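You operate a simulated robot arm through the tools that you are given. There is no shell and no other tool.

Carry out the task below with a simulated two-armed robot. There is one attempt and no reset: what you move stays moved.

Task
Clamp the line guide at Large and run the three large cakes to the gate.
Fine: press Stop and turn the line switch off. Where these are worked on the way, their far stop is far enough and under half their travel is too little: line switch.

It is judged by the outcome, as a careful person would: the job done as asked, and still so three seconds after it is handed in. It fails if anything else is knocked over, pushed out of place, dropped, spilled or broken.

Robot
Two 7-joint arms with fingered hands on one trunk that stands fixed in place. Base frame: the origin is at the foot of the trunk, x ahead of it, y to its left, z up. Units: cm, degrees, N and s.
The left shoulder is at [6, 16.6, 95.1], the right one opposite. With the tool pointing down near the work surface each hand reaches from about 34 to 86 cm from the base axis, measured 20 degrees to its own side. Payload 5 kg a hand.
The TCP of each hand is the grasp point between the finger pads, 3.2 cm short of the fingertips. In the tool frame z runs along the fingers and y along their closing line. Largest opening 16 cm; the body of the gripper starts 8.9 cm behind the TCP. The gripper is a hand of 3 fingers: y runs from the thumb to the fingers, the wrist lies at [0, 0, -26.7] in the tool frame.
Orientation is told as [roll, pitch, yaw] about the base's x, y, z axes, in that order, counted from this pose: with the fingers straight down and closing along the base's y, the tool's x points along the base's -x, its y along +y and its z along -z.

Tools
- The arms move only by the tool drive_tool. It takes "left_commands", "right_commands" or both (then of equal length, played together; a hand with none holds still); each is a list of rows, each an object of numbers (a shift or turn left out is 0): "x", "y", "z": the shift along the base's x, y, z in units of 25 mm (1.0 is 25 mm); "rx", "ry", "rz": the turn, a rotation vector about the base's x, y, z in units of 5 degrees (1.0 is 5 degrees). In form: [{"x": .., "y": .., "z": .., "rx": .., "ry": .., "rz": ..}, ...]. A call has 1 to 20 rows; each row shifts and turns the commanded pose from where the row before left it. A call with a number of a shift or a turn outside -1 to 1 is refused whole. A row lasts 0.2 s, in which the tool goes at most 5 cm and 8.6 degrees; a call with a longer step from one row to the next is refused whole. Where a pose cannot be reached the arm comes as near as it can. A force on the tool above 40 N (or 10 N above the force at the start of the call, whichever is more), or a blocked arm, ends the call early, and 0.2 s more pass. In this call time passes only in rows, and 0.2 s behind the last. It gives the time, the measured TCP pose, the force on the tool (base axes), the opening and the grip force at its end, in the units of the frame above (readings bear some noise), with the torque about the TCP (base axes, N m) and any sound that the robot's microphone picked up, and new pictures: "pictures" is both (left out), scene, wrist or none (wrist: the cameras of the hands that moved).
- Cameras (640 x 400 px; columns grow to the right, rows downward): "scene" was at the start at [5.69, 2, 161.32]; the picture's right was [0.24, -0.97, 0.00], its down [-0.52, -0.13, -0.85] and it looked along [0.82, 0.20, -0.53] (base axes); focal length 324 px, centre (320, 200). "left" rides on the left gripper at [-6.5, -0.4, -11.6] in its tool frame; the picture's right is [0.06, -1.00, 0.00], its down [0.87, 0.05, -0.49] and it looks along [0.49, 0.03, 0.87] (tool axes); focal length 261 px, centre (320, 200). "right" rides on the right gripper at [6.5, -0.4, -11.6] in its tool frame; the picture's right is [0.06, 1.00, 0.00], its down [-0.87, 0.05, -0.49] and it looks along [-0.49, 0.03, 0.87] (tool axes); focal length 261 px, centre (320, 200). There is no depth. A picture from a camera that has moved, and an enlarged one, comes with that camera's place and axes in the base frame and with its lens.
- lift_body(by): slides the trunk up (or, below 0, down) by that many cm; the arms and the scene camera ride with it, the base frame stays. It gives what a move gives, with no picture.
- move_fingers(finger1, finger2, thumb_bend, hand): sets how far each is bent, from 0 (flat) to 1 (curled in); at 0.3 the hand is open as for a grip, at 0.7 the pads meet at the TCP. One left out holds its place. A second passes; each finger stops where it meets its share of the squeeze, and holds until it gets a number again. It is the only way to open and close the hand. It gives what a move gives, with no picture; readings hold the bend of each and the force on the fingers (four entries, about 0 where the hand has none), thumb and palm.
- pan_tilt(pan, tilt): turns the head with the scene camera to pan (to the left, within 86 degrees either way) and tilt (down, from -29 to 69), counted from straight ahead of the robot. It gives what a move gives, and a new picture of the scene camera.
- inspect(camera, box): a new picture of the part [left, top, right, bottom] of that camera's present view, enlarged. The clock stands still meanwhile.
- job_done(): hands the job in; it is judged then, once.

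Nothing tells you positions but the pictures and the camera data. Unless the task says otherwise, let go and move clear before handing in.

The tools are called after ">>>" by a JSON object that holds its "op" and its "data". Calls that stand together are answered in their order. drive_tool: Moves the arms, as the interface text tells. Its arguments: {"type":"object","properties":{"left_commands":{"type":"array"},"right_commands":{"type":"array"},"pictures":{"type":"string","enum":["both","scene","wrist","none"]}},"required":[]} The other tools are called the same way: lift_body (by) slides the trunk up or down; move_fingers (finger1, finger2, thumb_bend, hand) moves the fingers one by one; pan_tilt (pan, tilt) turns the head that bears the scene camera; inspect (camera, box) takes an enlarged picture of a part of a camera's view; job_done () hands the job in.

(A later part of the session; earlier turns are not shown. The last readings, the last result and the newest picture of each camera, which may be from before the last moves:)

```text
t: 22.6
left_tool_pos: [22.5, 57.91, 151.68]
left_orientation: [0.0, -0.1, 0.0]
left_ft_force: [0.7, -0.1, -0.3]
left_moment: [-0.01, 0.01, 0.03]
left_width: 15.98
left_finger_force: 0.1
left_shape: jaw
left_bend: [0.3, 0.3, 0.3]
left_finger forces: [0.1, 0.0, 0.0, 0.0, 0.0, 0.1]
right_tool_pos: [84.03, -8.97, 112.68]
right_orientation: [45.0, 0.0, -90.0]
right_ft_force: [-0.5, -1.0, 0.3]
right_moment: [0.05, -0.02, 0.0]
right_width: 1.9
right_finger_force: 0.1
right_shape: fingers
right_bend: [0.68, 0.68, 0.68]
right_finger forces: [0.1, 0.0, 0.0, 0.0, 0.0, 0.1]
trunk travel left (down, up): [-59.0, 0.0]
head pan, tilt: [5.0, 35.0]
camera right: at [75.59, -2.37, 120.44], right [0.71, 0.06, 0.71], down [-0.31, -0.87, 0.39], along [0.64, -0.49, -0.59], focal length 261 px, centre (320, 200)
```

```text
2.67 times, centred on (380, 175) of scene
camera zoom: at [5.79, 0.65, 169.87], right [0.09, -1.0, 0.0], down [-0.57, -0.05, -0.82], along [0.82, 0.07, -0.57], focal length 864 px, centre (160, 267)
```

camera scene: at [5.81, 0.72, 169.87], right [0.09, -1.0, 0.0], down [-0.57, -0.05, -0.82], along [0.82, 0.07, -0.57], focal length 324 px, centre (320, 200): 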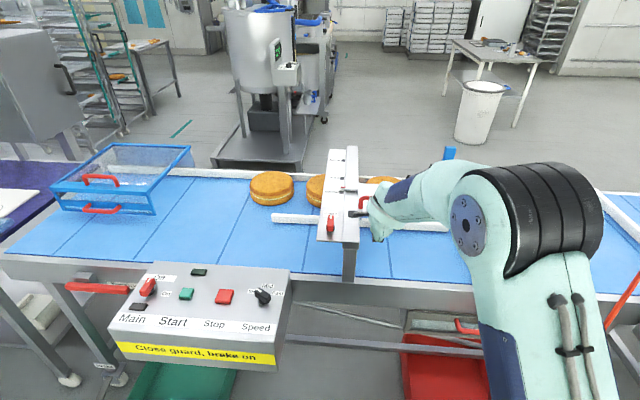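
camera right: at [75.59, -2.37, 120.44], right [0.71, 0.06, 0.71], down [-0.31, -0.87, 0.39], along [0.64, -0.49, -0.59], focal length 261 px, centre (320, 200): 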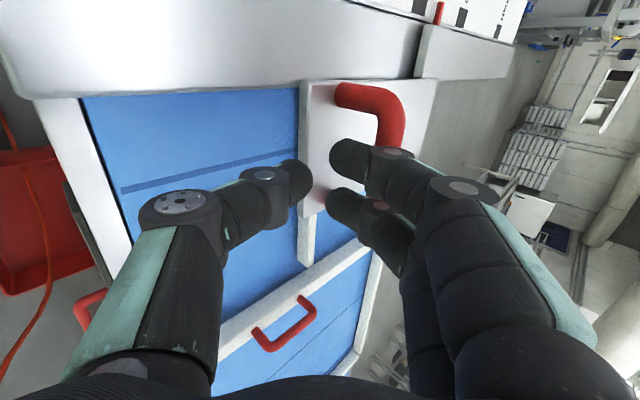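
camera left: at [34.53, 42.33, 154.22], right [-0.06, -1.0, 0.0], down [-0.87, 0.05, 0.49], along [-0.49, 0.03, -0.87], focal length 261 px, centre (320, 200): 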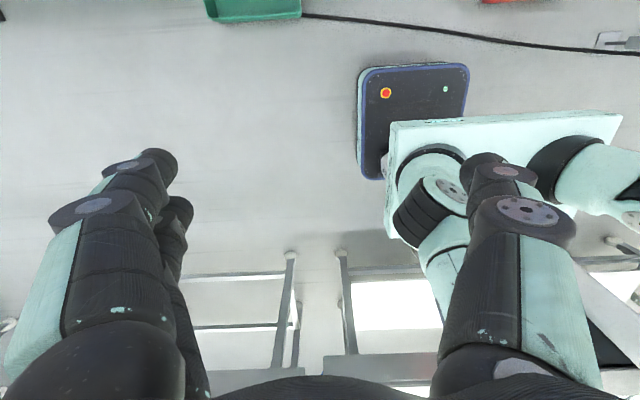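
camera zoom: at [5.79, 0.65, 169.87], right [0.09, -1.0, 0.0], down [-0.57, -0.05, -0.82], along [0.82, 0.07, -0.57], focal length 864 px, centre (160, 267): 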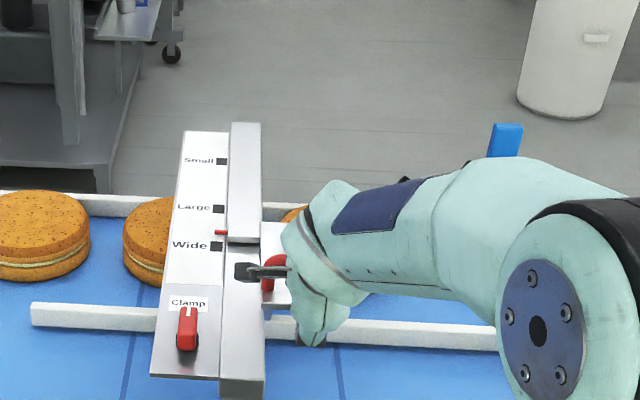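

No contact yet at x=84. I continue in smaller steps and watch the force and the pointer.

>>> {"op": "drive_tool", "data": {"right_commands": [{"x": 0.2}, {"x": 0.2}, {"x": 0.2}, {"x": 0.15}, {"x": 0.15}], "pictures": "wrist"}}

>>> {"op": "inspect", "data": {"camera": "scene", "box": [260, 100, 500, 250]}}

```text
t: 23.8
left_tool_pos: [22.6, 57.99, 151.69]
left_orientation: [-0.1, 0.0, -0.1]
left_ft_force: [0.0, -0.4, -0.2]
left_moment: [0.03, -0.01, -0.01]
left_width: 15.99
left_finger_force: 0.0
left_shape: jaw
left_bend: [0.3, 0.3, 0.3]
left_finger forces: [0.0, 0.0, 0.0, 0.0, 0.1, 0.0]
right_tool_pos: [86.16, -8.98, 112.53]
right_orientation: [45.0, -0.1, -90.1]
right_ft_force: [-2.7, 0.7, 0.3]
right_moment: [0.03, 0.01, 0.02]
right_width: 1.67
right_finger_force: 1.4
right_shape: fingers
right_bend: [0.69, 0.69, 0.68]
right_finger forces: [1.6, 1.7, 0.0, 0.0, 0.0, 0.0]
trunk travel left (down, up): [-59.0, 0.0]
head pan, tilt: [5.0, 35.0]
camera right: at [77.82, -2.36, 120.42], right [0.71, 0.06, 0.71], down [-0.31, -0.87, 0.39], along [0.64, -0.49, -0.59], focal length 261 px, centre (320, 200)
```

right: 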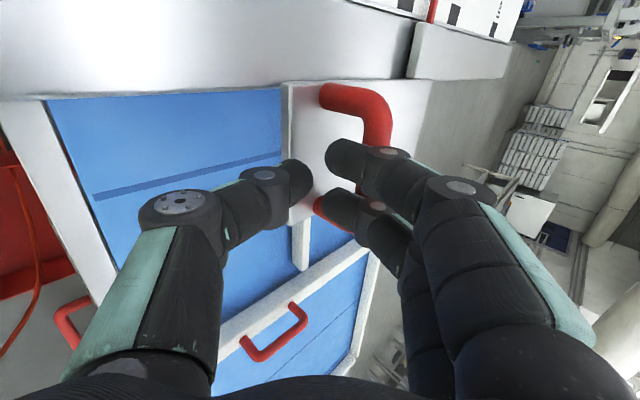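

```text
2.67 times, centred on (380, 175) of scene
camera zoom: at [5.72, 0.67, 169.87], right [0.09, -1.0, 0.0], down [-0.57, -0.05, -0.82], along [0.82, 0.07, -0.57], focal length 864 px, centre (160, 267)
```

zoom: 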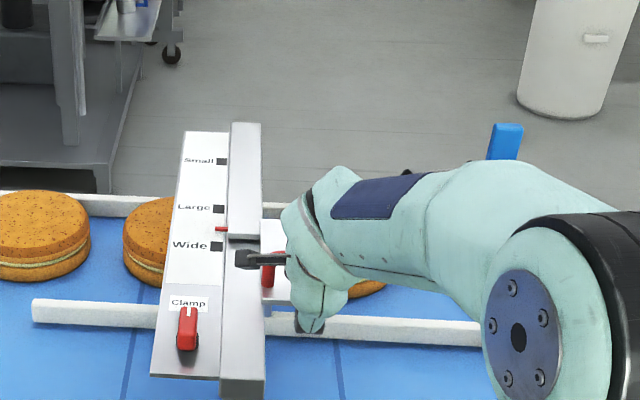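

Contact at x≈86 with only about 3 N, and the pointer has started to move, so the guide slides freely and the lever is not clamping yet. I push on about 4 cm and then look.

>>> {"op": "drive_tool", "data": {"right_commands": [{"x": 0.2}, {"x": 0.2}, {"x": 0.2}, {"x": 0.2}, {"x": 0.2}, {"x": 0.2}, {"x": 0.2}, {"x": 0.2}], "pictures": "wrist"}}

>>> {"op": "inspect", "data": {"camera": "scene", "box": [300, 130, 400, 220]}}

>>> {"op": "inspect", "data": {"camera": "right", "box": [340, 0, 540, 100]}}

```text
t: 25.6
left_tool_pos: [22.38, 57.95, 151.58]
left_orientation: [0.0, 0.0, 0.1]
left_ft_force: [-0.2, -0.2, 0.7]
left_moment: [-0.01, -0.02, -0.03]
left_width: 15.98
left_finger_force: 0.0
left_shape: jaw
left_bend: [0.3, 0.3, 0.3]
left_finger forces: [0.0, 0.0, 0.1, 0.1, 0.0, 0.0]
right_tool_pos: [90.24, -9.05, 112.55]
right_orientation: [44.9, 0.0, -90.0]
right_ft_force: [-3.2, 0.1, 0.2]
right_moment: [-0.01, 0.01, -0.01]
right_width: 1.65
right_finger_force: 1.1
right_shape: fingers
right_bend: [0.69, 0.69, 0.68]
right_finger forces: [1.5, 1.6, 0.0, 0.0, 0.0, 0.0]
trunk travel left (down, up): [-59.0, 0.0]
head pan, tilt: [5.0, 35.0]
camera right: at [81.9, -2.36, 120.44], right [0.71, 0.06, 0.71], down [-0.31, -0.87, 0.39], along [0.64, -0.49, -0.59], focal length 261 px, centre (320, 200)
```

right: 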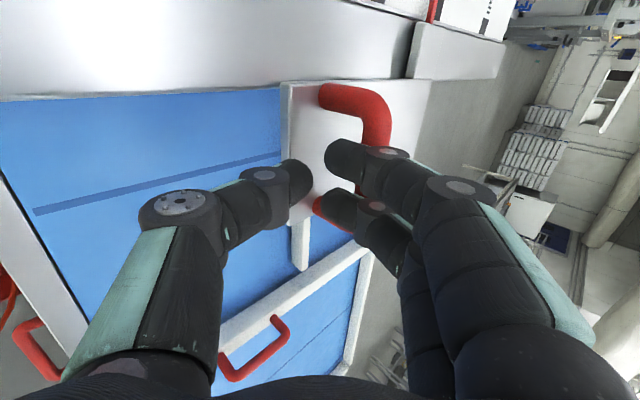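

```text
4.44 times, centred on (350, 175) of scene
camera zoom: at [5.74, 0.66, 169.88], right [0.09, -1.0, 0.0], down [-0.57, -0.05, -0.82], along [0.82, 0.07, -0.57], focal length 1439 px, centre (187, 311)
```

zoom: 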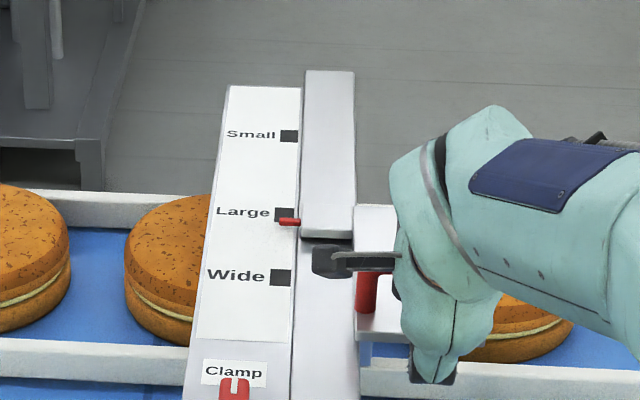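

```text
3.20 times, centred on (440, 50) of right
camera zoom: at [81.9, -2.36, 120.44], right [0.71, 0.06, 0.71], down [-0.31, -0.87, 0.39], along [0.64, -0.49, -0.59], focal length 834 px, centre (-64, 680)
```

zoom: 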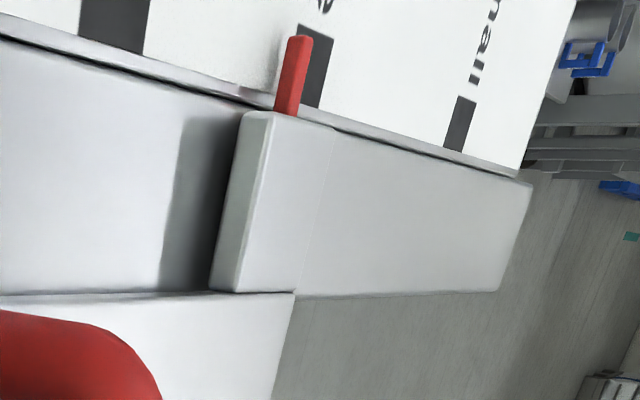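

The pointer now stands at the near edge of the Large mark; allowing for its height above the plate I reckon about 1.5–2 cm remain. I push 1.2 cm and look again.

>>> {"op": "drive_tool", "data": {"right_commands": [{"x": 0.1}, {"x": 0.1}, {"x": 0.1}, {"x": 0.1}, {"x": 0.1}], "pictures": "none"}}

>>> {"op": "inspect", "data": {"camera": "scene", "box": [310, 140, 380, 185]}}

>>> {"op": "inspect", "data": {"camera": "right", "box": [380, 0, 500, 60]}}

```text
t: 26.8
left_tool_pos: [22.44, 57.98, 151.7]
left_orientation: [0.0, 0.0, 0.0]
left_ft_force: [-0.6, 0.3, -0.3]
left_moment: [0.02, 0.02, -0.02]
left_width: 15.98
left_finger_force: 0.1
left_shape: jaw
left_bend: [0.3, 0.3, 0.3]
left_finger forces: [0.0, 0.1, 0.0, 0.0, 0.0, 0.1]
right_tool_pos: [91.52, -8.94, 112.53]
right_orientation: [45.1, 0.0, -90.0]
right_ft_force: [-3.5, 0.1, 0.2]
right_moment: [-0.05, 0.02, 0.02]
right_width: 1.63
right_finger_force: 1.6
right_shape: fingers
right_bend: [0.69, 0.69, 0.68]
right_finger forces: [1.6, 1.6, 0.1, 0.1, 0.1, 0.1]
trunk travel left (down, up): [-59.0, 0.0]
head pan, tilt: [5.0, 35.0]
```

```text
8.89 times, centred on (345, 162) of scene
camera zoom: at [5.74, 0.68, 169.88], right [0.09, -1.0, 0.0], down [-0.57, -0.05, -0.82], along [0.82, 0.07, -0.57], focal length 2879 px, centre (98, 533)
```

zoom: 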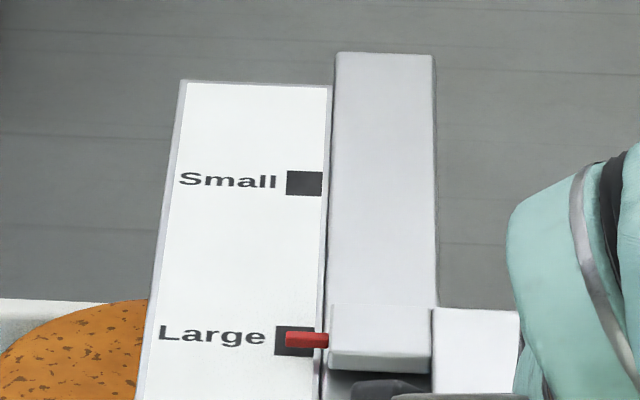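

```text
5.33 times, centred on (440, 30) of right
camera zoom: at [83.11, -2.36, 120.43], right [0.7, 0.06, 0.71], down [-0.31, -0.87, 0.39], along [0.64, -0.49, -0.59], focal length 1390 px, centre (-320, 1107)
```

zoom: 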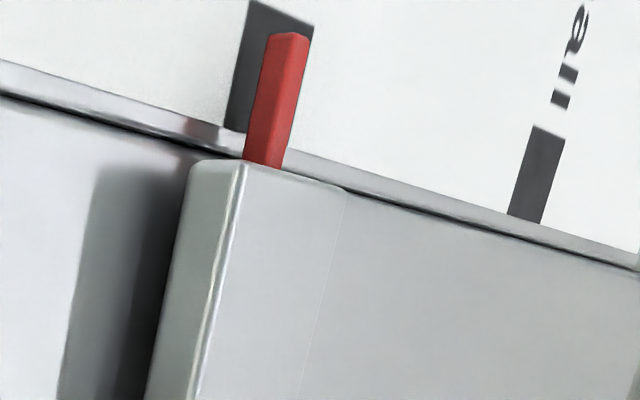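

The pointer now lies over the Large mark; correcting for its small height it should be about 0.4–0.5 cm short of the centre. I push 0.4 cm more.

>>> {"op": "drive_tool", "data": {"right_commands": [{"x": 0.08}, {"x": 0.08}], "pictures": "none"}}

>>> {"op": "inspect", "data": {"camera": "scene", "box": [310, 140, 380, 185]}}

>>> {"op": "inspect", "data": {"camera": "right", "box": [380, 0, 500, 60]}}

```text
t: 27.4
left_tool_pos: [22.34, 58.06, 151.76]
left_orientation: [0.0, 0.0, -0.1]
left_ft_force: [0.1, -0.1, 0.0]
left_moment: [0.01, 0.0, 0.03]
left_width: 15.98
left_finger_force: 0.0
left_shape: jaw
left_bend: [0.3, 0.3, 0.3]
left_finger forces: [0.0, 0.0, 0.0, 0.0, 0.0, 0.1]
right_tool_pos: [92.09, -8.89, 112.44]
right_orientation: [45.2, 0.0, -90.0]
right_ft_force: [-3.5, 1.2, 0.8]
right_moment: [0.0, -0.02, 0.03]
right_width: 1.63
right_finger_force: 2.5
right_shape: fingers
right_bend: [0.69, 0.69, 0.68]
right_finger forces: [1.8, 1.7, 0.1, 0.1, 0.0, 0.0]
trunk travel left (down, up): [-59.0, 0.0]
head pan, tilt: [5.0, 35.0]
```

```text
8.89 times, centred on (345, 162) of scene
camera zoom: at [5.71, 0.68, 169.88], right [0.09, -1.0, 0.0], down [-0.57, -0.05, -0.82], along [0.82, 0.07, -0.57], focal length 2879 px, centre (98, 533)
```

zoom: 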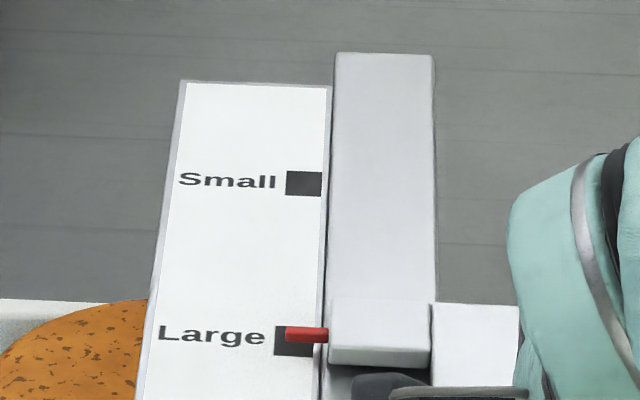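

```text
5.33 times, centred on (440, 30) of right
camera zoom: at [83.54, -2.39, 120.42], right [0.7, 0.06, 0.71], down [-0.31, -0.87, 0.38], along [0.64, -0.49, -0.59], focal length 1390 px, centre (-320, 1107)
```

zoom: 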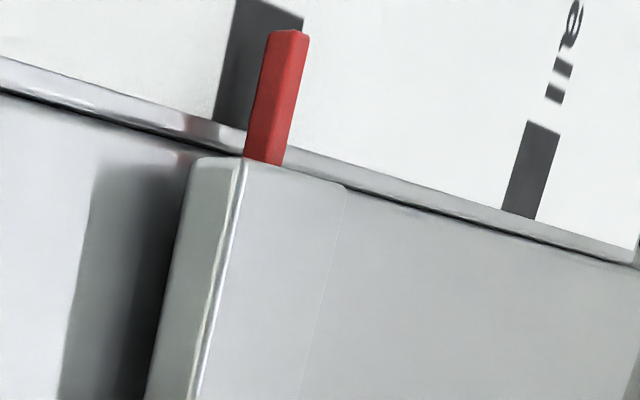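

The guide moved easily and the pointer now sits on the middle of the Large mark (allowing for its ~0.4 cm height). Before clamping I look closely at the clamp lever.

>>> {"op": "inspect", "data": {"camera": "scene", "box": [305, 195, 365, 250]}}

>>> {"op": "drive_tool", "data": {"right_commands": [{"x": -0.2}, {"x": -0.4}, {"x": -0.6}, {"x": -0.8}, {"x": -1}], "pictures": "both"}}

>>> {"op": "inspect", "data": {"camera": "scene", "box": [280, 130, 480, 260]}}

>>> {"op": "inspect", "data": {"camera": "scene", "box": [120, 260, 180, 310]}}

```text
7.27 times, centred on (335, 222) of scene
camera zoom: at [5.71, 0.68, 169.88], right [0.09, -1.0, 0.0], down [-0.57, -0.05, -0.82], along [0.82, 0.07, -0.57], focal length 2355 px, centre (211, 36)
```

zoom: 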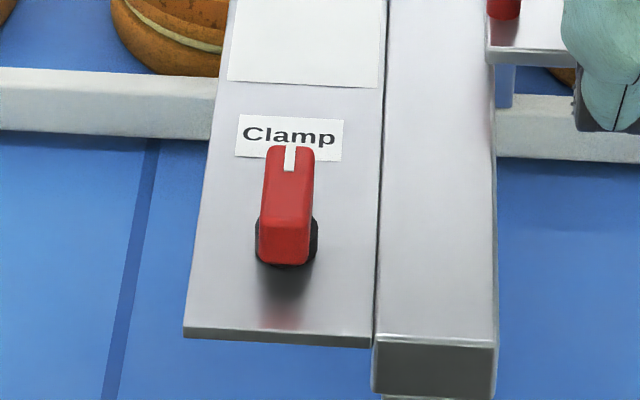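

```text
t: 28.6
left_tool_pos: [22.36, 58.01, 151.72]
left_orientation: [0.1, 0.0, 0.1]
left_ft_force: [-0.5, 0.0, -0.5]
left_moment: [-0.06, -0.02, -0.01]
left_width: 15.99
left_finger_force: 0.1
left_shape: jaw
left_bend: [0.3, 0.3, 0.3]
left_finger forces: [0.1, 0.1, 0.0, 0.0, 0.0, 0.0]
right_tool_pos: [84.36, -8.86, 112.73]
right_orientation: [45.2, 0.0, -90.0]
right_ft_force: [-0.3, 0.0, 0.0]
right_moment: [0.01, 0.02, -0.04]
right_width: 1.86
right_finger_force: 0.1
right_shape: fingers
right_bend: [0.68, 0.68, 0.68]
right_finger forces: [0.0, 0.0, 0.0, 0.1, 0.1, 0.0]
trunk travel left (down, up): [-59.0, 0.0]
head pan, tilt: [5.0, 35.0]
camera scene: at [5.67, 0.7, 169.88], right [0.09, -1.0, 0.0], down [-0.57, -0.05, -0.82], along [0.82, 0.07, -0.57], focal length 324 px, centre (320, 200)
camera right: at [75.99, -2.3, 120.46], right [0.7, 0.06, 0.71], down [-0.31, -0.87, 0.39], along [0.64, -0.49, -0.59], focal length 261 px, centre (320, 200)
```

scene: 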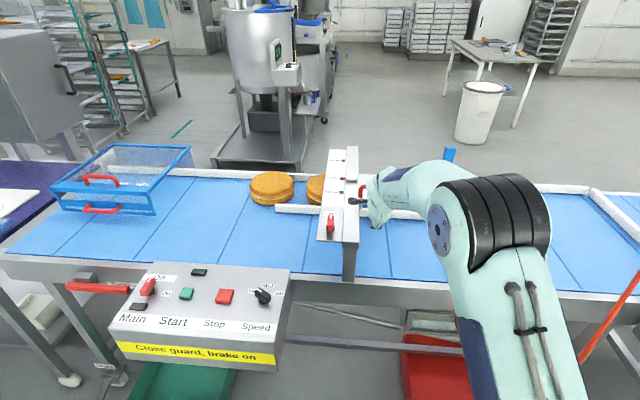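
right: 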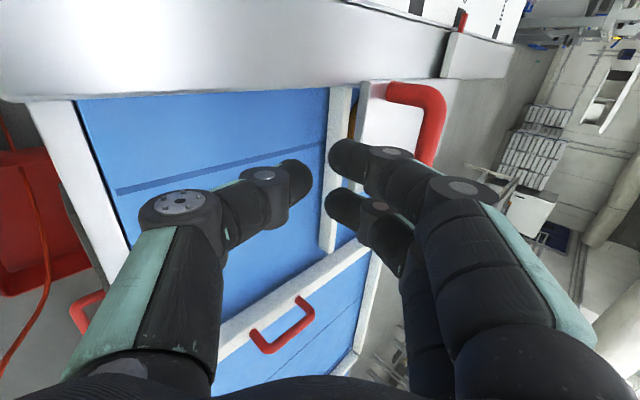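

```text
3.08 times, centred on (380, 195) of scene
camera zoom: at [5.67, 0.7, 169.88], right [0.09, -1.0, 0.0], down [-0.57, -0.05, -0.82], along [0.82, 0.07, -0.57], focal length 996 px, centre (135, 215)
```

zoom: 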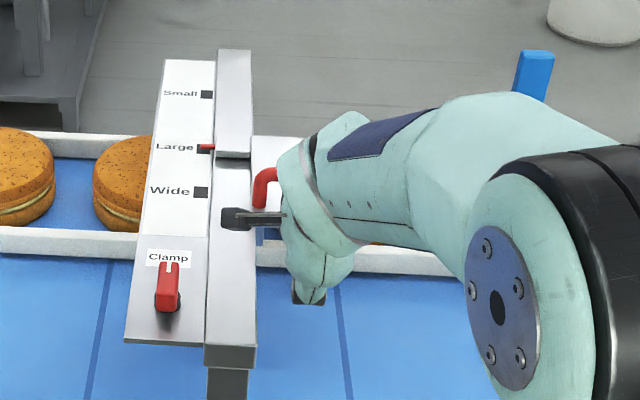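

```text
8.00 times, centred on (150, 285) of scene
camera zoom: at [5.67, 0.7, 169.88], right [0.09, -1.0, 0.0], down [-0.57, -0.05, -0.82], along [0.82, 0.07, -0.57], focal length 2591 px, centre (1680, -480)
```

zoom: 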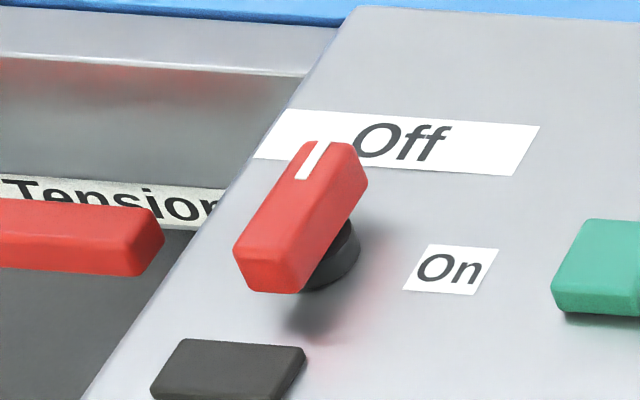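

The guide stands at Large with the rail clear of the cakes, and the lever is a red bar knob about 5 cm long at [80.6, 4] pointing away, like the Main switch. I retreat the right arm up and to the right, so the left hand can come to the knob.

>>> {"op": "drive_tool", "data": {"right_commands": [{"x": -0.4, "y": -0.2, "z": 0.8}, {"x": -0.6, "y": -0.3, "z": 0.8}, {"x": -1, "y": -0.8, "z": 0.8}, {"x": -1, "y": -1, "z": 0.6}, {"x": -1, "y": -1, "z": 0.4}, {"x": -1, "y": -1, "z": 0.4}, {"x": -1, "y": -1, "z": 0.2}, {"x": -1, "y": -1}, {"x": -1, "y": -1}, {"x": -1, "y": -1}, {"x": -1, "y": -1}], "left_commands": [{}, {}, {}, {"x": 1, "y": -1}, {"x": 1, "y": -1}, {"x": 1, "y": -1}, {"x": 1, "y": -1}, {"x": 1, "y": -1}, {"x": 1, "y": -1}, {"x": 1, "y": -1}, {"x": 1, "y": -1}], "pictures": "scene"}}

```text
t: 31.2
left_tool_pos: [40.84, 24.29, 156.99]
left_orientation: [1.4, -8.3, -22.7]
left_ft_force: [0.4, 2.0, -0.3]
left_moment: [-0.21, 0.03, -0.03]
left_width: 15.98
left_finger_force: 0.0
left_shape: jaw
left_bend: [0.3, 0.3, 0.3]
left_finger forces: [0.0, 0.0, 0.0, 0.1, 0.0, 0.0]
right_tool_pos: [58.62, -35.42, 120.85]
right_orientation: [43.0, -0.1, -93.8]
right_ft_force: [-0.6, -1.3, 0.1]
right_moment: [0.0, 0.03, -0.03]
right_width: 1.85
right_finger_force: 0.0
right_shape: fingers
right_bend: [0.68, 0.68, 0.68]
right_finger forces: [0.0, 0.1, 0.0, 0.0, 0.0, 0.0]
trunk travel left (down, up): [-59.0, 0.0]
head pan, tilt: [5.0, 35.0]
stopped in row 11 (left hand): the arm was blocked; the commanded pose is now the measured one
camera scene: at [5.85, 1.35, 169.86], right [0.09, -1.0, 0.0], down [-0.57, -0.06, -0.82], along [0.82, 0.07, -0.57], focal length 324 px, centre (320, 200)
```

scene: 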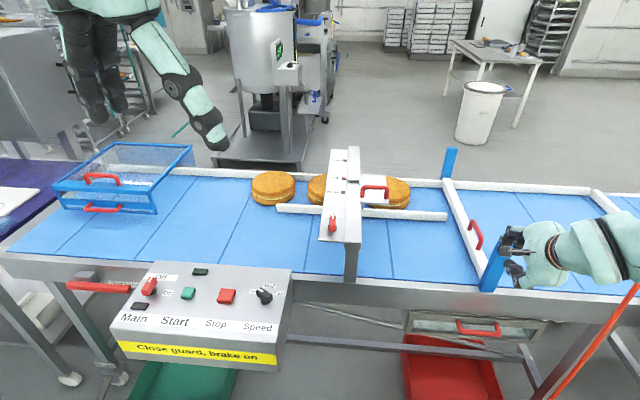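

The left arm ran into a limit because its hand was very high near the body; it now is at [41, 24, 157], slightly turned. I lower it and straighten its orientation while moving forward.

>>> {"op": "drive_tool", "data": {"left_commands": [{"z": -0.8, "y": 0.3}, {"z": -0.8, "y": 0.3}, {"z": -0.8, "ry": 0.4, "rz": 1}, {"z": -0.8, "ry": 0.4, "rz": 1}, {"z": -0.8, "ry": 0.4, "rz": 1}, {"z": -0.6, "x": 0.5, "ry": 0.4, "rz": 1}, {"x": 0.8, "rz": 0.5}, {"x": 0.8}], "pictures": "scene"}}

```text
t: 33.0
left_tool_pos: [46.33, 24.84, 145.33]
left_orientation: [-0.1, -0.4, -0.4]
left_ft_force: [0.5, -0.5, -0.5]
left_moment: [0.0, 0.02, 0.02]
left_width: 16.0
left_finger_force: 0.1
left_shape: jaw
left_bend: [0.3, 0.3, 0.3]
left_finger forces: [0.0, 0.0, 0.0, 0.0, 0.0, 0.0]
right_tool_pos: [58.56, -35.93, 120.57]
right_orientation: [42.9, 0.0, -94.0]
right_ft_force: [0.7, 0.2, -0.3]
right_moment: [0.01, -0.03, 0.03]
right_width: 1.83
right_finger_force: 0.1
right_shape: fingers
right_bend: [0.68, 0.68, 0.68]
right_finger forces: [0.1, 0.0, 0.0, 0.0, 0.0, 0.1]
trunk travel left (down, up): [-59.0, 0.0]
head pan, tilt: [5.0, 35.0]
camera scene: at [5.89, 0.64, 169.87], right [0.09, -1.0, 0.0], down [-0.57, -0.05, -0.82], along [0.82, 0.07, -0.57], focal length 324 px, centre (320, 200)
```

scene: 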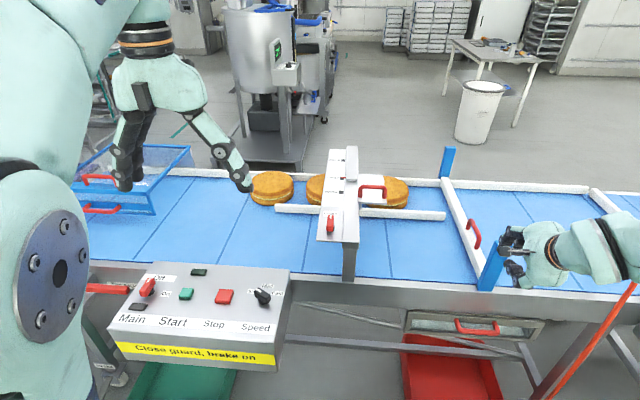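

The left hand is straight again at [46, 25, 145]. I part-close it to about 6 cm and bring it above the clamp knob, pitched slightly forward for reach.

>>> {"op": "move_fingers", "data": {"hand": "left", "finger1": 0.56, "finger2": 0.56, "thumb_bend": 0.56}}

>>> {"op": "drive_tool", "data": {"left_commands": [{"x": 0.8, "y": -0.6, "z": -0.6}, {"x": 0.8, "y": -0.6, "z": -0.6}, {"x": 0.8, "y": -0.6, "z": -0.6}, {"x": 0.8, "y": -0.6, "z": -0.6, "ry": -0.5}, {"x": 0.8, "y": -0.6, "z": -0.6, "ry": -0.5}, {"x": 0.9, "y": -0.6, "z": -0.6, "ry": -0.5}, {"x": 0.9, "y": -0.6, "z": -0.6, "ry": -0.5}, {"x": 0.9, "y": -0.6, "z": -0.6, "ry": -0.5}, {"x": 0.9, "y": -0.6, "z": -0.5, "ry": -0.5}, {"x": 0.9, "y": -0.6, "z": -0.5}, {"x": 0.9, "y": -0.6, "z": -0.3}, {"x": 0.9, "y": -0.6}, {"x": 0.9, "y": -0.6}, {"x": 0.9, "y": -0.5}], "pictures": "both"}}

>>> {"op": "inspect", "data": {"camera": "scene", "box": [260, 110, 440, 250]}}

```text
t: 34.0
left_tool_pos: [46.18, 24.86, 145.49]
left_orientation: [-0.1, -0.4, -0.4]
left_ft_force: [-0.1, -0.9, 0.4]
left_moment: [0.01, 0.03, 0.03]
left_width: 6.38
left_finger_force: 0.0
left_shape: fingers
left_bend: [0.56, 0.56, 0.56]
left_finger forces: [0.0, 0.0, 0.0, 0.0, 0.0, 0.0]
right_tool_pos: [58.43, -35.93, 120.69]
right_orientation: [43.0, 0.0, -94.0]
right_ft_force: [0.1, 0.1, 0.4]
right_moment: [0.03, -0.04, 0.04]
right_width: 1.85
right_finger_force: 0.0
right_shape: fingers
right_bend: [0.68, 0.68, 0.68]
right_finger forces: [0.0, 0.0, 0.0, 0.0, 0.1, 0.0]
trunk travel left (down, up): [-59.0, 0.0]
head pan, tilt: [5.0, 35.0]
```

```text
t: 37.0
left_tool_pos: [72.77, 6.45, 130.24]
left_orientation: [0.0, -15.4, -0.5]
left_ft_force: [0.6, -0.3, 0.6]
left_moment: [0.02, 0.01, 0.01]
left_width: 6.34
left_finger_force: 0.0
left_shape: fingers
left_bend: [0.56, 0.56, 0.56]
left_finger forces: [0.1, 0.0, 0.0, 0.1, 0.0, 0.1]
left hand out of reach, approached as far as the arm can: row 13, 14
right_tool_pos: [58.59, -35.9, 120.53]
right_orientation: [43.1, 0.1, -94.0]
right_ft_force: [0.3, -0.4, -0.7]
right_moment: [0.02, 0.0, -0.02]
right_width: 1.84
right_finger_force: 0.0
right_shape: fingers
right_bend: [0.68, 0.68, 0.68]
right_finger forces: [0.0, 0.0, 0.1, 0.1, 0.0, 0.0]
trunk travel left (down, up): [-59.0, 0.0]
head pan, tilt: [5.0, 35.0]
camera scene: at [5.82, 0.62, 169.87], right [0.09, -1.0, 0.0], down [-0.57, -0.05, -0.82], along [0.82, 0.07, -0.57], focal length 324 px, centre (320, 200)
camera left: at [75.81, 5.96, 143.03], right [-0.07, -1.0, -0.02], down [-0.97, 0.06, 0.24], along [-0.24, 0.03, -0.97], focal length 261 px, centre (320, 200)
```

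scene: 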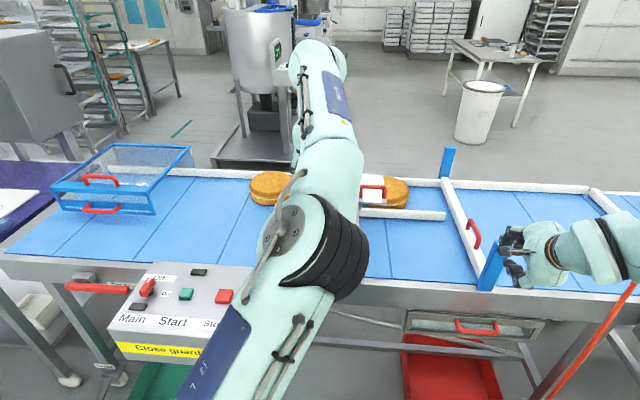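
left: 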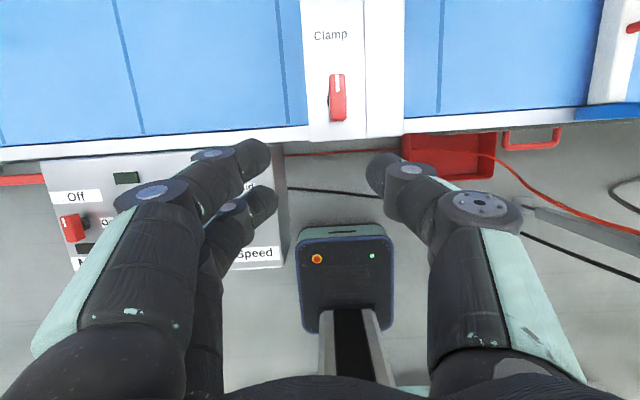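

```text
2.86 times, centred on (350, 180) of scene
camera zoom: at [5.82, 0.62, 169.87], right [0.09, -1.0, 0.0], down [-0.57, -0.05, -0.82], along [0.82, 0.07, -0.57], focal length 925 px, centre (234, 257)
```

zoom: 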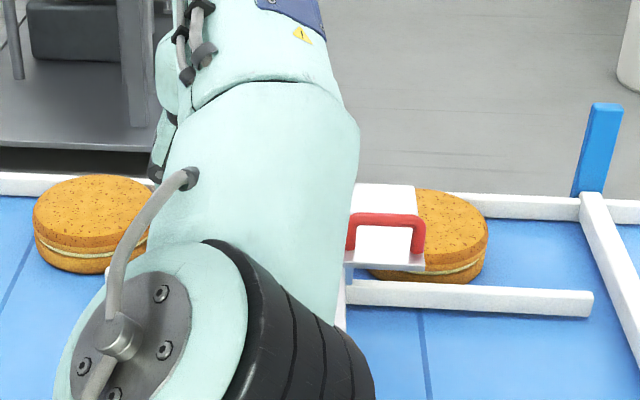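

The reach limit shows at this height, but the left wrist camera confirms the knob at about [80.3, 4.2]. I lower the hand, which brings the target inside reach.

>>> {"op": "drive_tool", "data": {"left_commands": [{"z": -0.8}, {"z": -0.8}, {"z": -0.8}, {"z": -0.8}, {"z": -0.8}, {"z": -0.8}], "pictures": "wrist"}}

```text
t: 38.4
left_tool_pos: [72.41, 6.3, 118.24]
left_orientation: [0.0, -15.4, -0.4]
left_ft_force: [-0.6, 0.8, -0.1]
left_moment: [0.01, -0.01, 0.03]
left_width: 6.35
left_finger_force: 0.0
left_shape: fingers
left_bend: [0.56, 0.56, 0.56]
left_finger forces: [0.1, 0.0, 0.0, 0.0, 0.0, 0.1]
right_tool_pos: [58.62, -36.03, 120.57]
right_orientation: [43.0, 0.0, -94.0]
right_ft_force: [-0.1, -0.1, 0.1]
right_moment: [-0.01, -0.01, 0.01]
right_width: 1.81
right_finger_force: 0.0
right_shape: fingers
right_bend: [0.68, 0.68, 0.68]
right_finger forces: [0.0, 0.0, 0.0, 0.0, 0.0, 0.0]
trunk travel left (down, up): [-59.0, 0.0]
head pan, tilt: [5.0, 35.0]
camera left: at [75.56, 5.83, 131.14], right [-0.07, -1.0, -0.02], down [-0.97, 0.06, 0.24], along [-0.24, 0.03, -0.97], focal length 261 px, centre (320, 200)
```

left: 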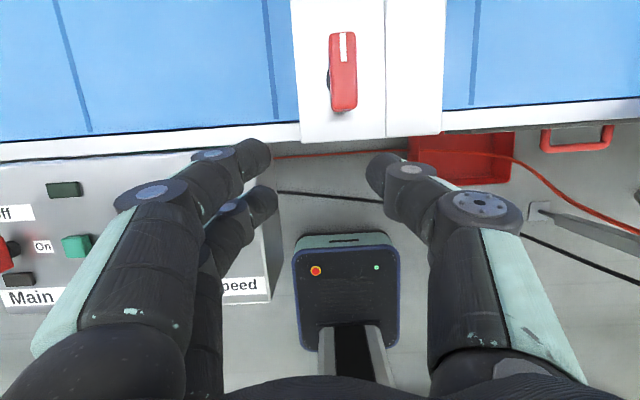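

The knob's centre reads [80.0, 4.2] again. I move over it and check alignment before lowering the fingers around it.

>>> {"op": "drive_tool", "data": {"left_commands": [{"x": 0.8, "y": -0.21}, {"x": 0.8, "y": -0.21}, {"x": 0.8, "y": -0.21}, {"x": 0.64, "y": -0.21}, {"z": -0.5}, {"z": -0.5}], "pictures": "wrist"}}

>>> {"op": "inspect", "data": {"camera": "left", "box": [180, 60, 480, 250]}}

```text
t: 39.8
left_tool_pos: [75.64, 4.9, 115.24]
left_orientation: [0.0, -15.4, -0.4]
left_ft_force: [-0.1, -0.5, -0.1]
left_moment: [0.0, 0.0, -0.01]
left_width: 6.36
left_finger_force: 0.1
left_shape: fingers
left_bend: [0.56, 0.56, 0.56]
left_finger forces: [0.1, 0.0, 0.0, 0.0, 0.0, 0.0]
left hand out of reach, approached as far as the arm can: row 2, 3, 4
right_tool_pos: [58.55, -35.99, 120.6]
right_orientation: [42.9, -0.1, -94.0]
right_ft_force: [0.6, 0.4, 0.3]
right_moment: [0.03, 0.0, -0.02]
right_width: 1.83
right_finger_force: 0.1
right_shape: fingers
right_bend: [0.68, 0.68, 0.68]
right_finger forces: [0.1, 0.1, 0.0, 0.0, 0.1, 0.0]
trunk travel left (down, up): [-59.0, 0.0]
head pan, tilt: [5.0, 35.0]
camera left: at [78.84, 4.3, 128.08], right [-0.07, -1.0, -0.02], down [-0.97, 0.06, 0.24], along [-0.24, 0.03, -0.97], focal length 261 px, centre (320, 200)
```

left: 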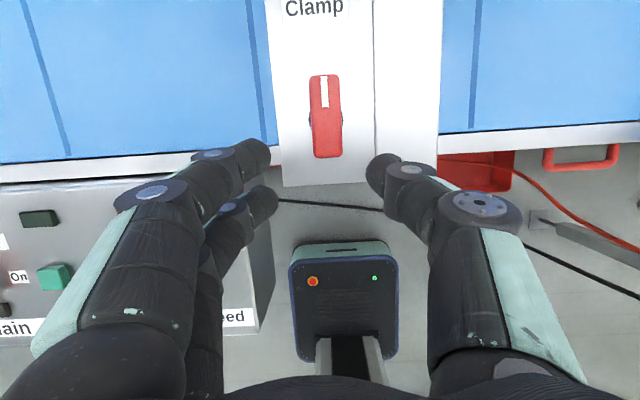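

```text
2.11 times, centred on (330, 155) of left
camera zoom: at [78.84, 4.3, 128.08], right [-0.07, -1.0, -0.02], down [-0.97, 0.06, 0.24], along [-0.24, 0.03, -0.97], focal length 549 px, centre (299, 295)
```

zoom: 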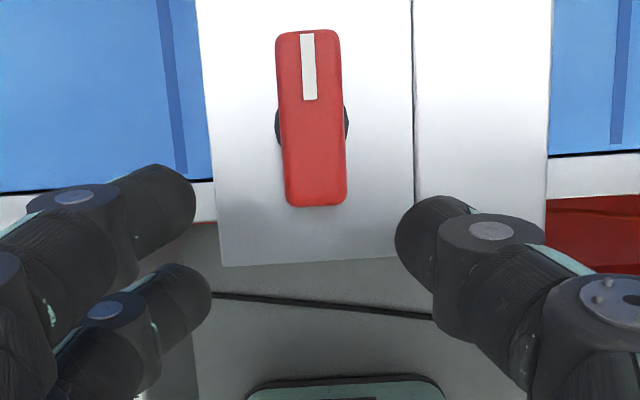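

The knob is at [80.2, 4.2]; at this pitch I cannot get the hand squarely over it, so I will push its near end sideways with the thumb instead (near end towards +y turns it clockwise). First I open the two fingers out of the way and pitch the hand a bit more.

>>> {"op": "move_fingers", "data": {"hand": "left", "finger1": 0.3, "finger2": 0.3, "thumb_bend": 0.56}}

>>> {"op": "drive_tool", "data": {"left_commands": [{"x": -0.3, "ry": -1}, {"x": -0.3, "ry": -1}, {"x": -0.2, "ry": -1}], "pictures": "both"}}

>>> {"op": "inspect", "data": {"camera": "left", "box": [240, 20, 480, 220]}}

```text
t: 40.8
left_tool_pos: [75.66, 4.94, 115.29]
left_orientation: [0.0, -15.4, -0.4]
left_ft_force: [-0.3, -0.2, 0.6]
left_moment: [-0.01, 0.04, -0.01]
left_width: 11.58
left_finger_force: 0.0
left_shape: fingers
left_bend: [0.3, 0.3, 0.56]
left_finger forces: [0.0, 0.0, 0.0, 0.0, 0.0, 0.1]
right_tool_pos: [58.34, -35.96, 120.61]
right_orientation: [43.0, 0.0, -94.0]
right_ft_force: [-0.6, -0.1, 0.3]
right_moment: [0.02, -0.03, 0.01]
right_width: 1.82
right_finger_force: 0.0
right_shape: fingers
right_bend: [0.68, 0.68, 0.68]
right_finger forces: [0.1, 0.1, 0.0, 0.0, 0.1, 0.0]
trunk travel left (down, up): [-59.0, 0.0]
head pan, tilt: [5.0, 35.0]
```

```text
t: 41.6
left_tool_pos: [73.65, 4.77, 115.24]
left_orientation: [0.3, -30.5, -0.5]
left_ft_force: [0.1, -0.4, 0.0]
left_moment: [0.04, -0.02, -0.04]
left_width: 11.56
left_finger_force: 0.1
left_shape: fingers
left_bend: [0.3, 0.3, 0.56]
left_finger forces: [0.0, 0.0, 0.1, 0.1, 0.1, 0.0]
right_tool_pos: [58.5, -35.96, 120.71]
right_orientation: [43.1, 0.1, -94.0]
right_ft_force: [-0.2, 0.1, -0.1]
right_moment: [-0.02, -0.01, 0.0]
right_width: 1.83
right_finger_force: 0.0
right_shape: fingers
right_bend: [0.68, 0.68, 0.68]
right_finger forces: [0.0, 0.0, 0.0, 0.1, 0.0, 0.0]
trunk travel left (down, up): [-59.0, 0.0]
head pan, tilt: [5.0, 35.0]
camera scene: at [5.68, 0.58, 169.88], right [0.09, -1.0, 0.0], down [-0.57, -0.05, -0.82], along [0.82, 0.07, -0.57], focal length 324 px, centre (320, 200)
camera left: at [73.31, 4.22, 128.54], right [-0.06, -1.0, -0.04], down [-1.0, 0.06, -0.02], along [0.02, 0.03, -1.0], focal length 261 px, centre (320, 200)
```

scene: 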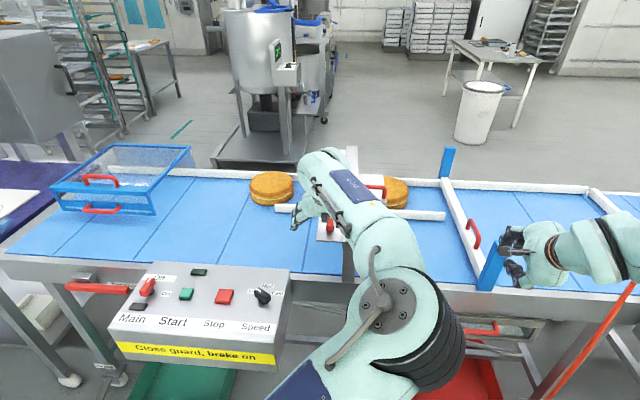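
left: 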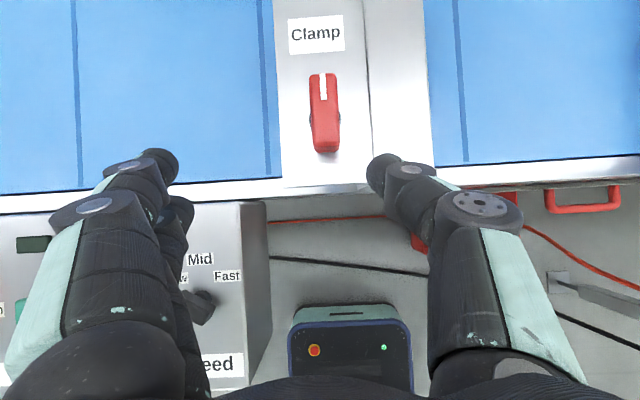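

```text
2.00 times, centred on (360, 120) of left
camera zoom: at [73.31, 4.22, 128.54], right [-0.06, -1.0, -0.04], down [-1.0, 0.06, -0.02], along [0.02, 0.03, -1.0], focal length 521 px, centre (240, 360)
```

zoom: 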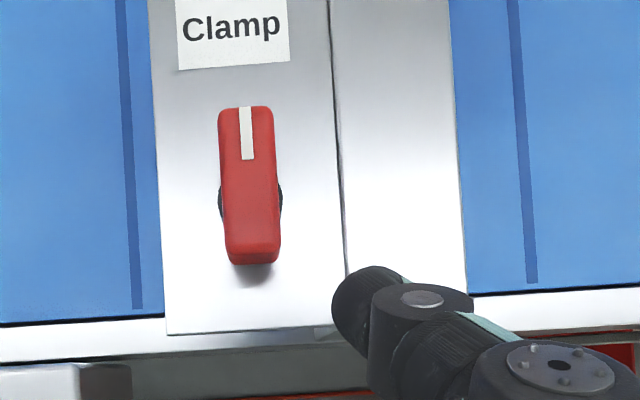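

This view is straight down: knob centre about [80.1, 4.1], thumb tip at about [75.1, 0.8, 112.5]. I bring the thumb tip down beside the near end of the knob, on its -y side.

>>> {"op": "drive_tool", "data": {"left_commands": [{"x": 0.4}, {"x": 0.4}, {"x": 0.4}, {"z": -0.4}, {"z": -0.4}, {"z": -0.3}, {"z": -0.2}, {"z": -0.1}], "pictures": "wrist"}}

>>> {"op": "inspect", "data": {"camera": "left", "box": [240, 60, 480, 260]}}

>>> {"op": "inspect", "data": {"camera": "scene", "box": [280, 170, 400, 270]}}

```text
t: 43.4
left_tool_pos: [76.69, 4.83, 111.68]
left_orientation: [0.2, -30.3, -0.4]
left_ft_force: [-0.4, -0.4, 0.6]
left_moment: [0.01, 0.0, -0.04]
left_width: 11.56
left_finger_force: 0.2
left_shape: fingers
left_bend: [0.3, 0.3, 0.56]
left_finger forces: [0.0, 0.1, 0.0, 0.0, 0.1, 0.1]
right_tool_pos: [58.61, -36.0, 120.61]
right_orientation: [43.0, 0.1, -94.0]
right_ft_force: [0.3, 0.6, 0.9]
right_moment: [0.0, -0.01, 0.04]
right_width: 1.84
right_finger_force: 0.1
right_shape: fingers
right_bend: [0.68, 0.68, 0.68]
right_finger forces: [0.0, 0.1, 0.1, 0.0, 0.0, 0.0]
trunk travel left (down, up): [-59.0, 0.0]
head pan, tilt: [5.0, 35.0]
camera left: at [76.37, 4.28, 125.0], right [-0.06, -1.0, -0.03], down [-1.0, 0.06, -0.02], along [0.02, 0.03, -1.0], focal length 261 px, centre (320, 200)
```

left: 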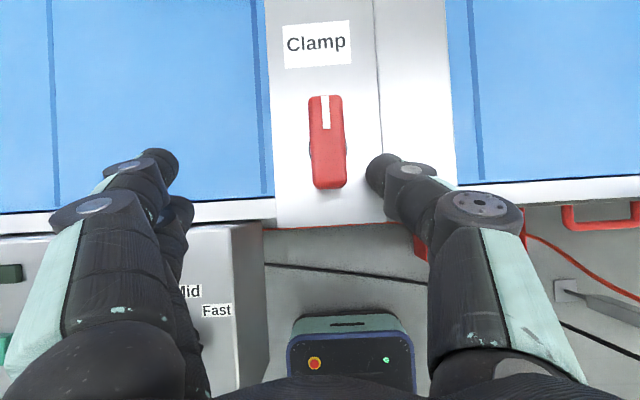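

```text
2.00 times, centred on (360, 160) of left
camera zoom: at [76.37, 4.28, 125.0], right [-0.06, -1.0, -0.03], down [-1.0, 0.06, -0.02], along [0.02, 0.03, -1.0], focal length 521 px, centre (240, 280)
```

zoom: 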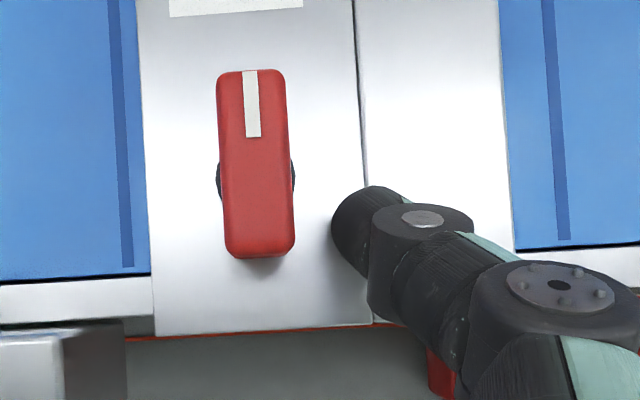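

```text
4.00 times, centred on (340, 220) of scene
camera zoom: at [5.77, 0.62, 169.87], right [0.09, -1.0, 0.0], down [-0.57, -0.05, -0.82], along [0.82, 0.07, -0.57], focal length 1295 px, centre (240, 120)
```

zoom: 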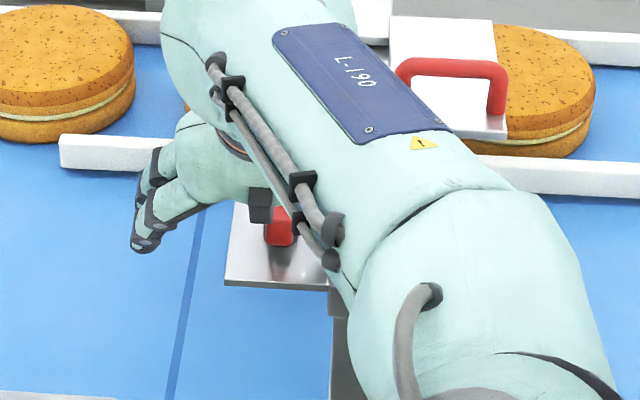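

The thumb lies beside the knob's near end with about 1 cm of gap. I adjust slightly, close the gap and begin turning clockwise, watching the force.

>>> {"op": "drive_tool", "data": {"left_commands": [{"x": -0.2, "z": -0.12}, {"y": 0.2}, {"y": 0.2}, {"y": 0.1}, {"x": -0.136, "y": 0.164}, {"x": -0.104, "y": 0.184}], "pictures": "wrist"}}

>>> {"op": "inspect", "data": {"camera": "left", "box": [240, 60, 480, 260]}}

```text
t: 44.8
left_tool_pos: [75.58, 6.76, 111.59]
left_orientation: [0.0, -30.4, -0.4]
left_ft_force: [0.5, -0.5, -0.4]
left_moment: [0.01, -0.01, 0.01]
left_width: 11.73
left_finger_force: 0.3
left_shape: fingers
left_bend: [0.3, 0.3, 0.55]
left_finger forces: [0.0, 0.0, 0.0, 0.1, 1.1, 0.1]
right_tool_pos: [58.48, -35.91, 120.67]
right_orientation: [43.0, 0.0, -94.0]
right_ft_force: [0.0, -0.3, 0.1]
right_moment: [0.0, 0.03, 0.0]
right_width: 1.83
right_finger_force: 0.0
right_shape: fingers
right_bend: [0.68, 0.68, 0.68]
right_finger forces: [0.0, 0.0, 0.0, 0.0, 0.1, 0.0]
trunk travel left (down, up): [-59.0, 0.0]
head pan, tilt: [5.0, 35.0]
camera left: at [75.21, 6.34, 124.75], right [-0.06, -1.0, -0.03], down [-1.0, 0.06, -0.02], along [0.02, 0.03, -1.0], focal length 261 px, centre (320, 200)
```

left: 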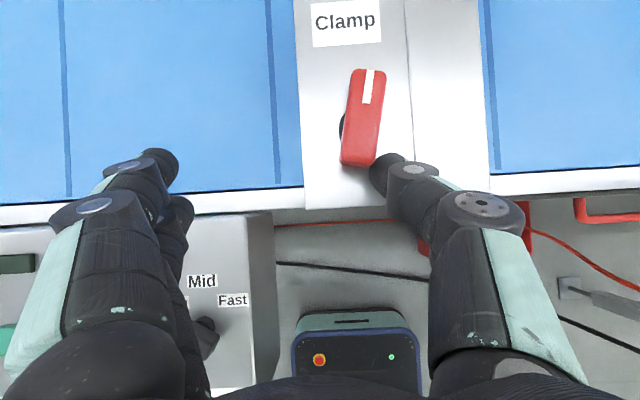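

```text
2.00 times, centred on (360, 160) of left
camera zoom: at [75.21, 6.34, 124.75], right [-0.06, -1.0, -0.03], down [-1.0, 0.06, -0.02], along [0.02, 0.03, -1.0], focal length 521 px, centre (240, 280)
```

zoom: 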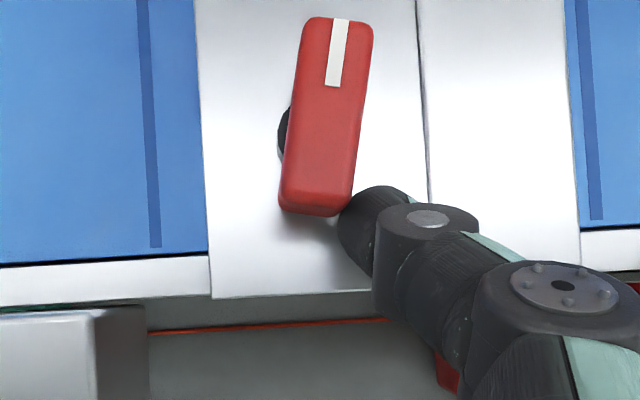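

The knob turns clockwise with about 1 N, and the thumb is near the end's corner. I shift the thumb slightly towards the hub while going on along the arc.

>>> {"op": "drive_tool", "data": {"left_commands": [{"x": 0.1, "y": 0.12}, {"x": 0.06, "y": 0.2}, {"x": -0.06, "y": 0.2}, {"x": -0.028, "y": 0.208}, {"x": 0.02, "y": 0.2}], "pictures": "wrist"}}

>>> {"op": "inspect", "data": {"camera": "left", "box": [240, 60, 480, 260]}}

```text
t: 46.0
left_tool_pos: [75.86, 9.08, 111.56]
left_orientation: [0.1, -30.4, -0.6]
left_ft_force: [-0.1, -1.1, 0.7]
left_moment: [-0.02, -0.06, -0.1]
left_width: 11.78
left_finger_force: 1.0
left_shape: fingers
left_bend: [0.3, 0.3, 0.55]
left_finger forces: [0.1, 0.1, 0.0, 0.0, 1.5, 0.1]
right_tool_pos: [58.58, -35.96, 120.61]
right_orientation: [42.9, 0.1, -94.0]
right_ft_force: [-0.1, 0.5, 0.1]
right_moment: [0.0, 0.01, -0.01]
right_width: 1.87
right_finger_force: 0.0
right_shape: fingers
right_bend: [0.68, 0.68, 0.68]
right_finger forces: [0.0, 0.1, 0.0, 0.0, 0.0, 0.1]
trunk travel left (down, up): [-59.0, 0.0]
head pan, tilt: [5.0, 35.0]
camera left: at [75.52, 8.69, 124.7], right [-0.06, -1.0, -0.03], down [-1.0, 0.06, -0.02], along [0.02, 0.03, -1.0], focal length 261 px, centre (320, 200)
```

left: 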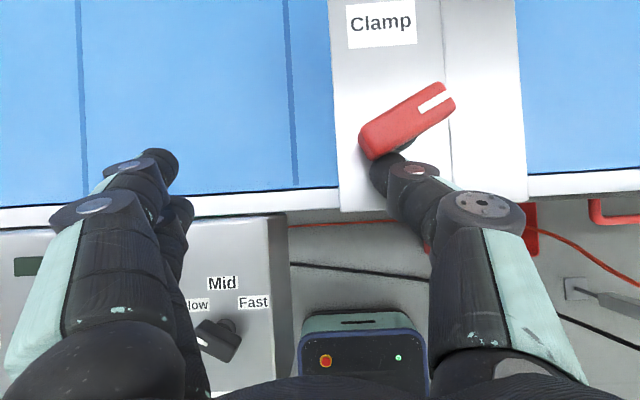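

```text
2.00 times, centred on (360, 160) of left
camera zoom: at [75.52, 8.69, 124.7], right [-0.06, -1.0, -0.03], down [-1.0, 0.06, -0.02], along [0.02, 0.03, -1.0], focal length 521 px, centre (240, 280)
```

zoom: 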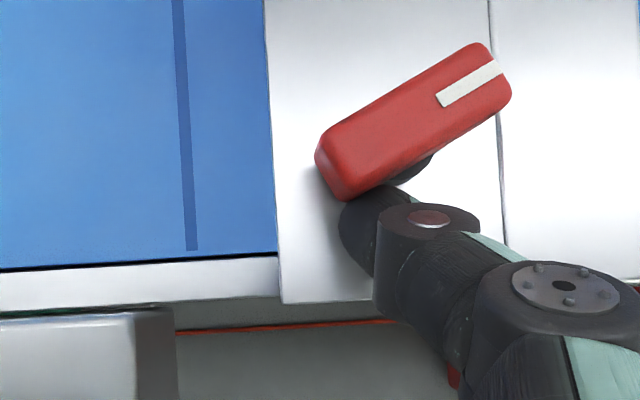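

The knob has turned about 58° clockwise with little resistance. I continue along the arc to its stop.

>>> {"op": "drive_tool", "data": {"left_commands": [{"x": 0.1, "y": 0.14}, {"x": 0.12, "y": 0.13}, {"x": 0.12, "y": 0.12}, {"x": 0.13, "y": 0.1}], "pictures": "wrist"}}

>>> {"op": "inspect", "data": {"camera": "left", "box": [280, 60, 520, 260]}}

```text
t: 47.0
left_tool_pos: [76.57, 10.31, 111.16]
left_orientation: [0.3, -30.0, -0.6]
left_ft_force: [-31.0, -1.9, -9.3]
left_moment: [0.38, 1.15, -1.64]
left_width: 11.93
left_finger_force: 16.1
left_shape: fingers
left_bend: [0.3, 0.3, 0.55]
left_finger forces: [0.0, 0.1, 0.0, 0.1, 32.8, 0.0]
right_tool_pos: [58.24, -35.97, 120.68]
right_orientation: [43.0, 0.0, -94.0]
right_ft_force: [-0.2, 0.0, -0.5]
right_moment: [0.02, -0.02, 0.02]
right_width: 1.85
right_finger_force: 0.1
right_shape: fingers
right_bend: [0.68, 0.68, 0.68]
right_finger forces: [0.1, 0.0, 0.1, 0.0, 0.0, 0.0]
trunk travel left (down, up): [-59.0, 0.0]
head pan, tilt: [5.0, 35.0]
camera left: at [76.34, 9.8, 124.51], right [-0.06, -1.0, -0.03], down [-1.0, 0.06, -0.01], along [0.01, 0.03, -1.0], focal length 261 px, centre (320, 200)
```

left: 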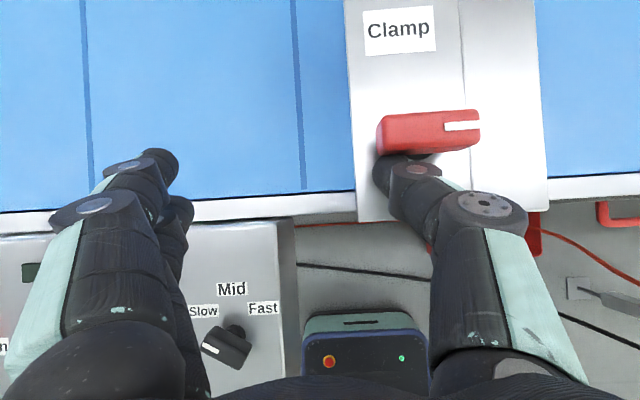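

```text
2.00 times, centred on (400, 160) of left
camera zoom: at [76.34, 9.8, 124.51], right [-0.06, -1.0, -0.03], down [-1.0, 0.06, -0.01], along [0.01, 0.03, -1.0], focal length 521 px, centre (160, 280)
```

zoom: 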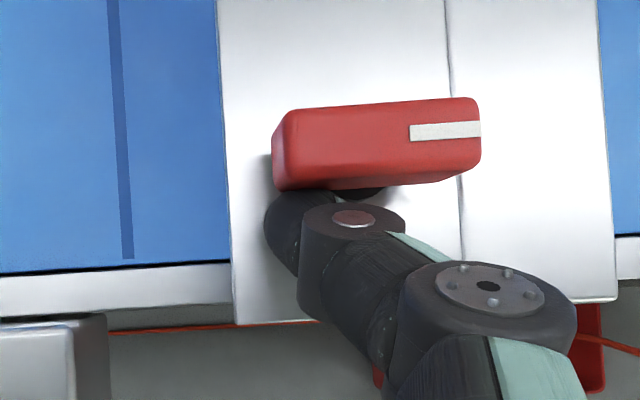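

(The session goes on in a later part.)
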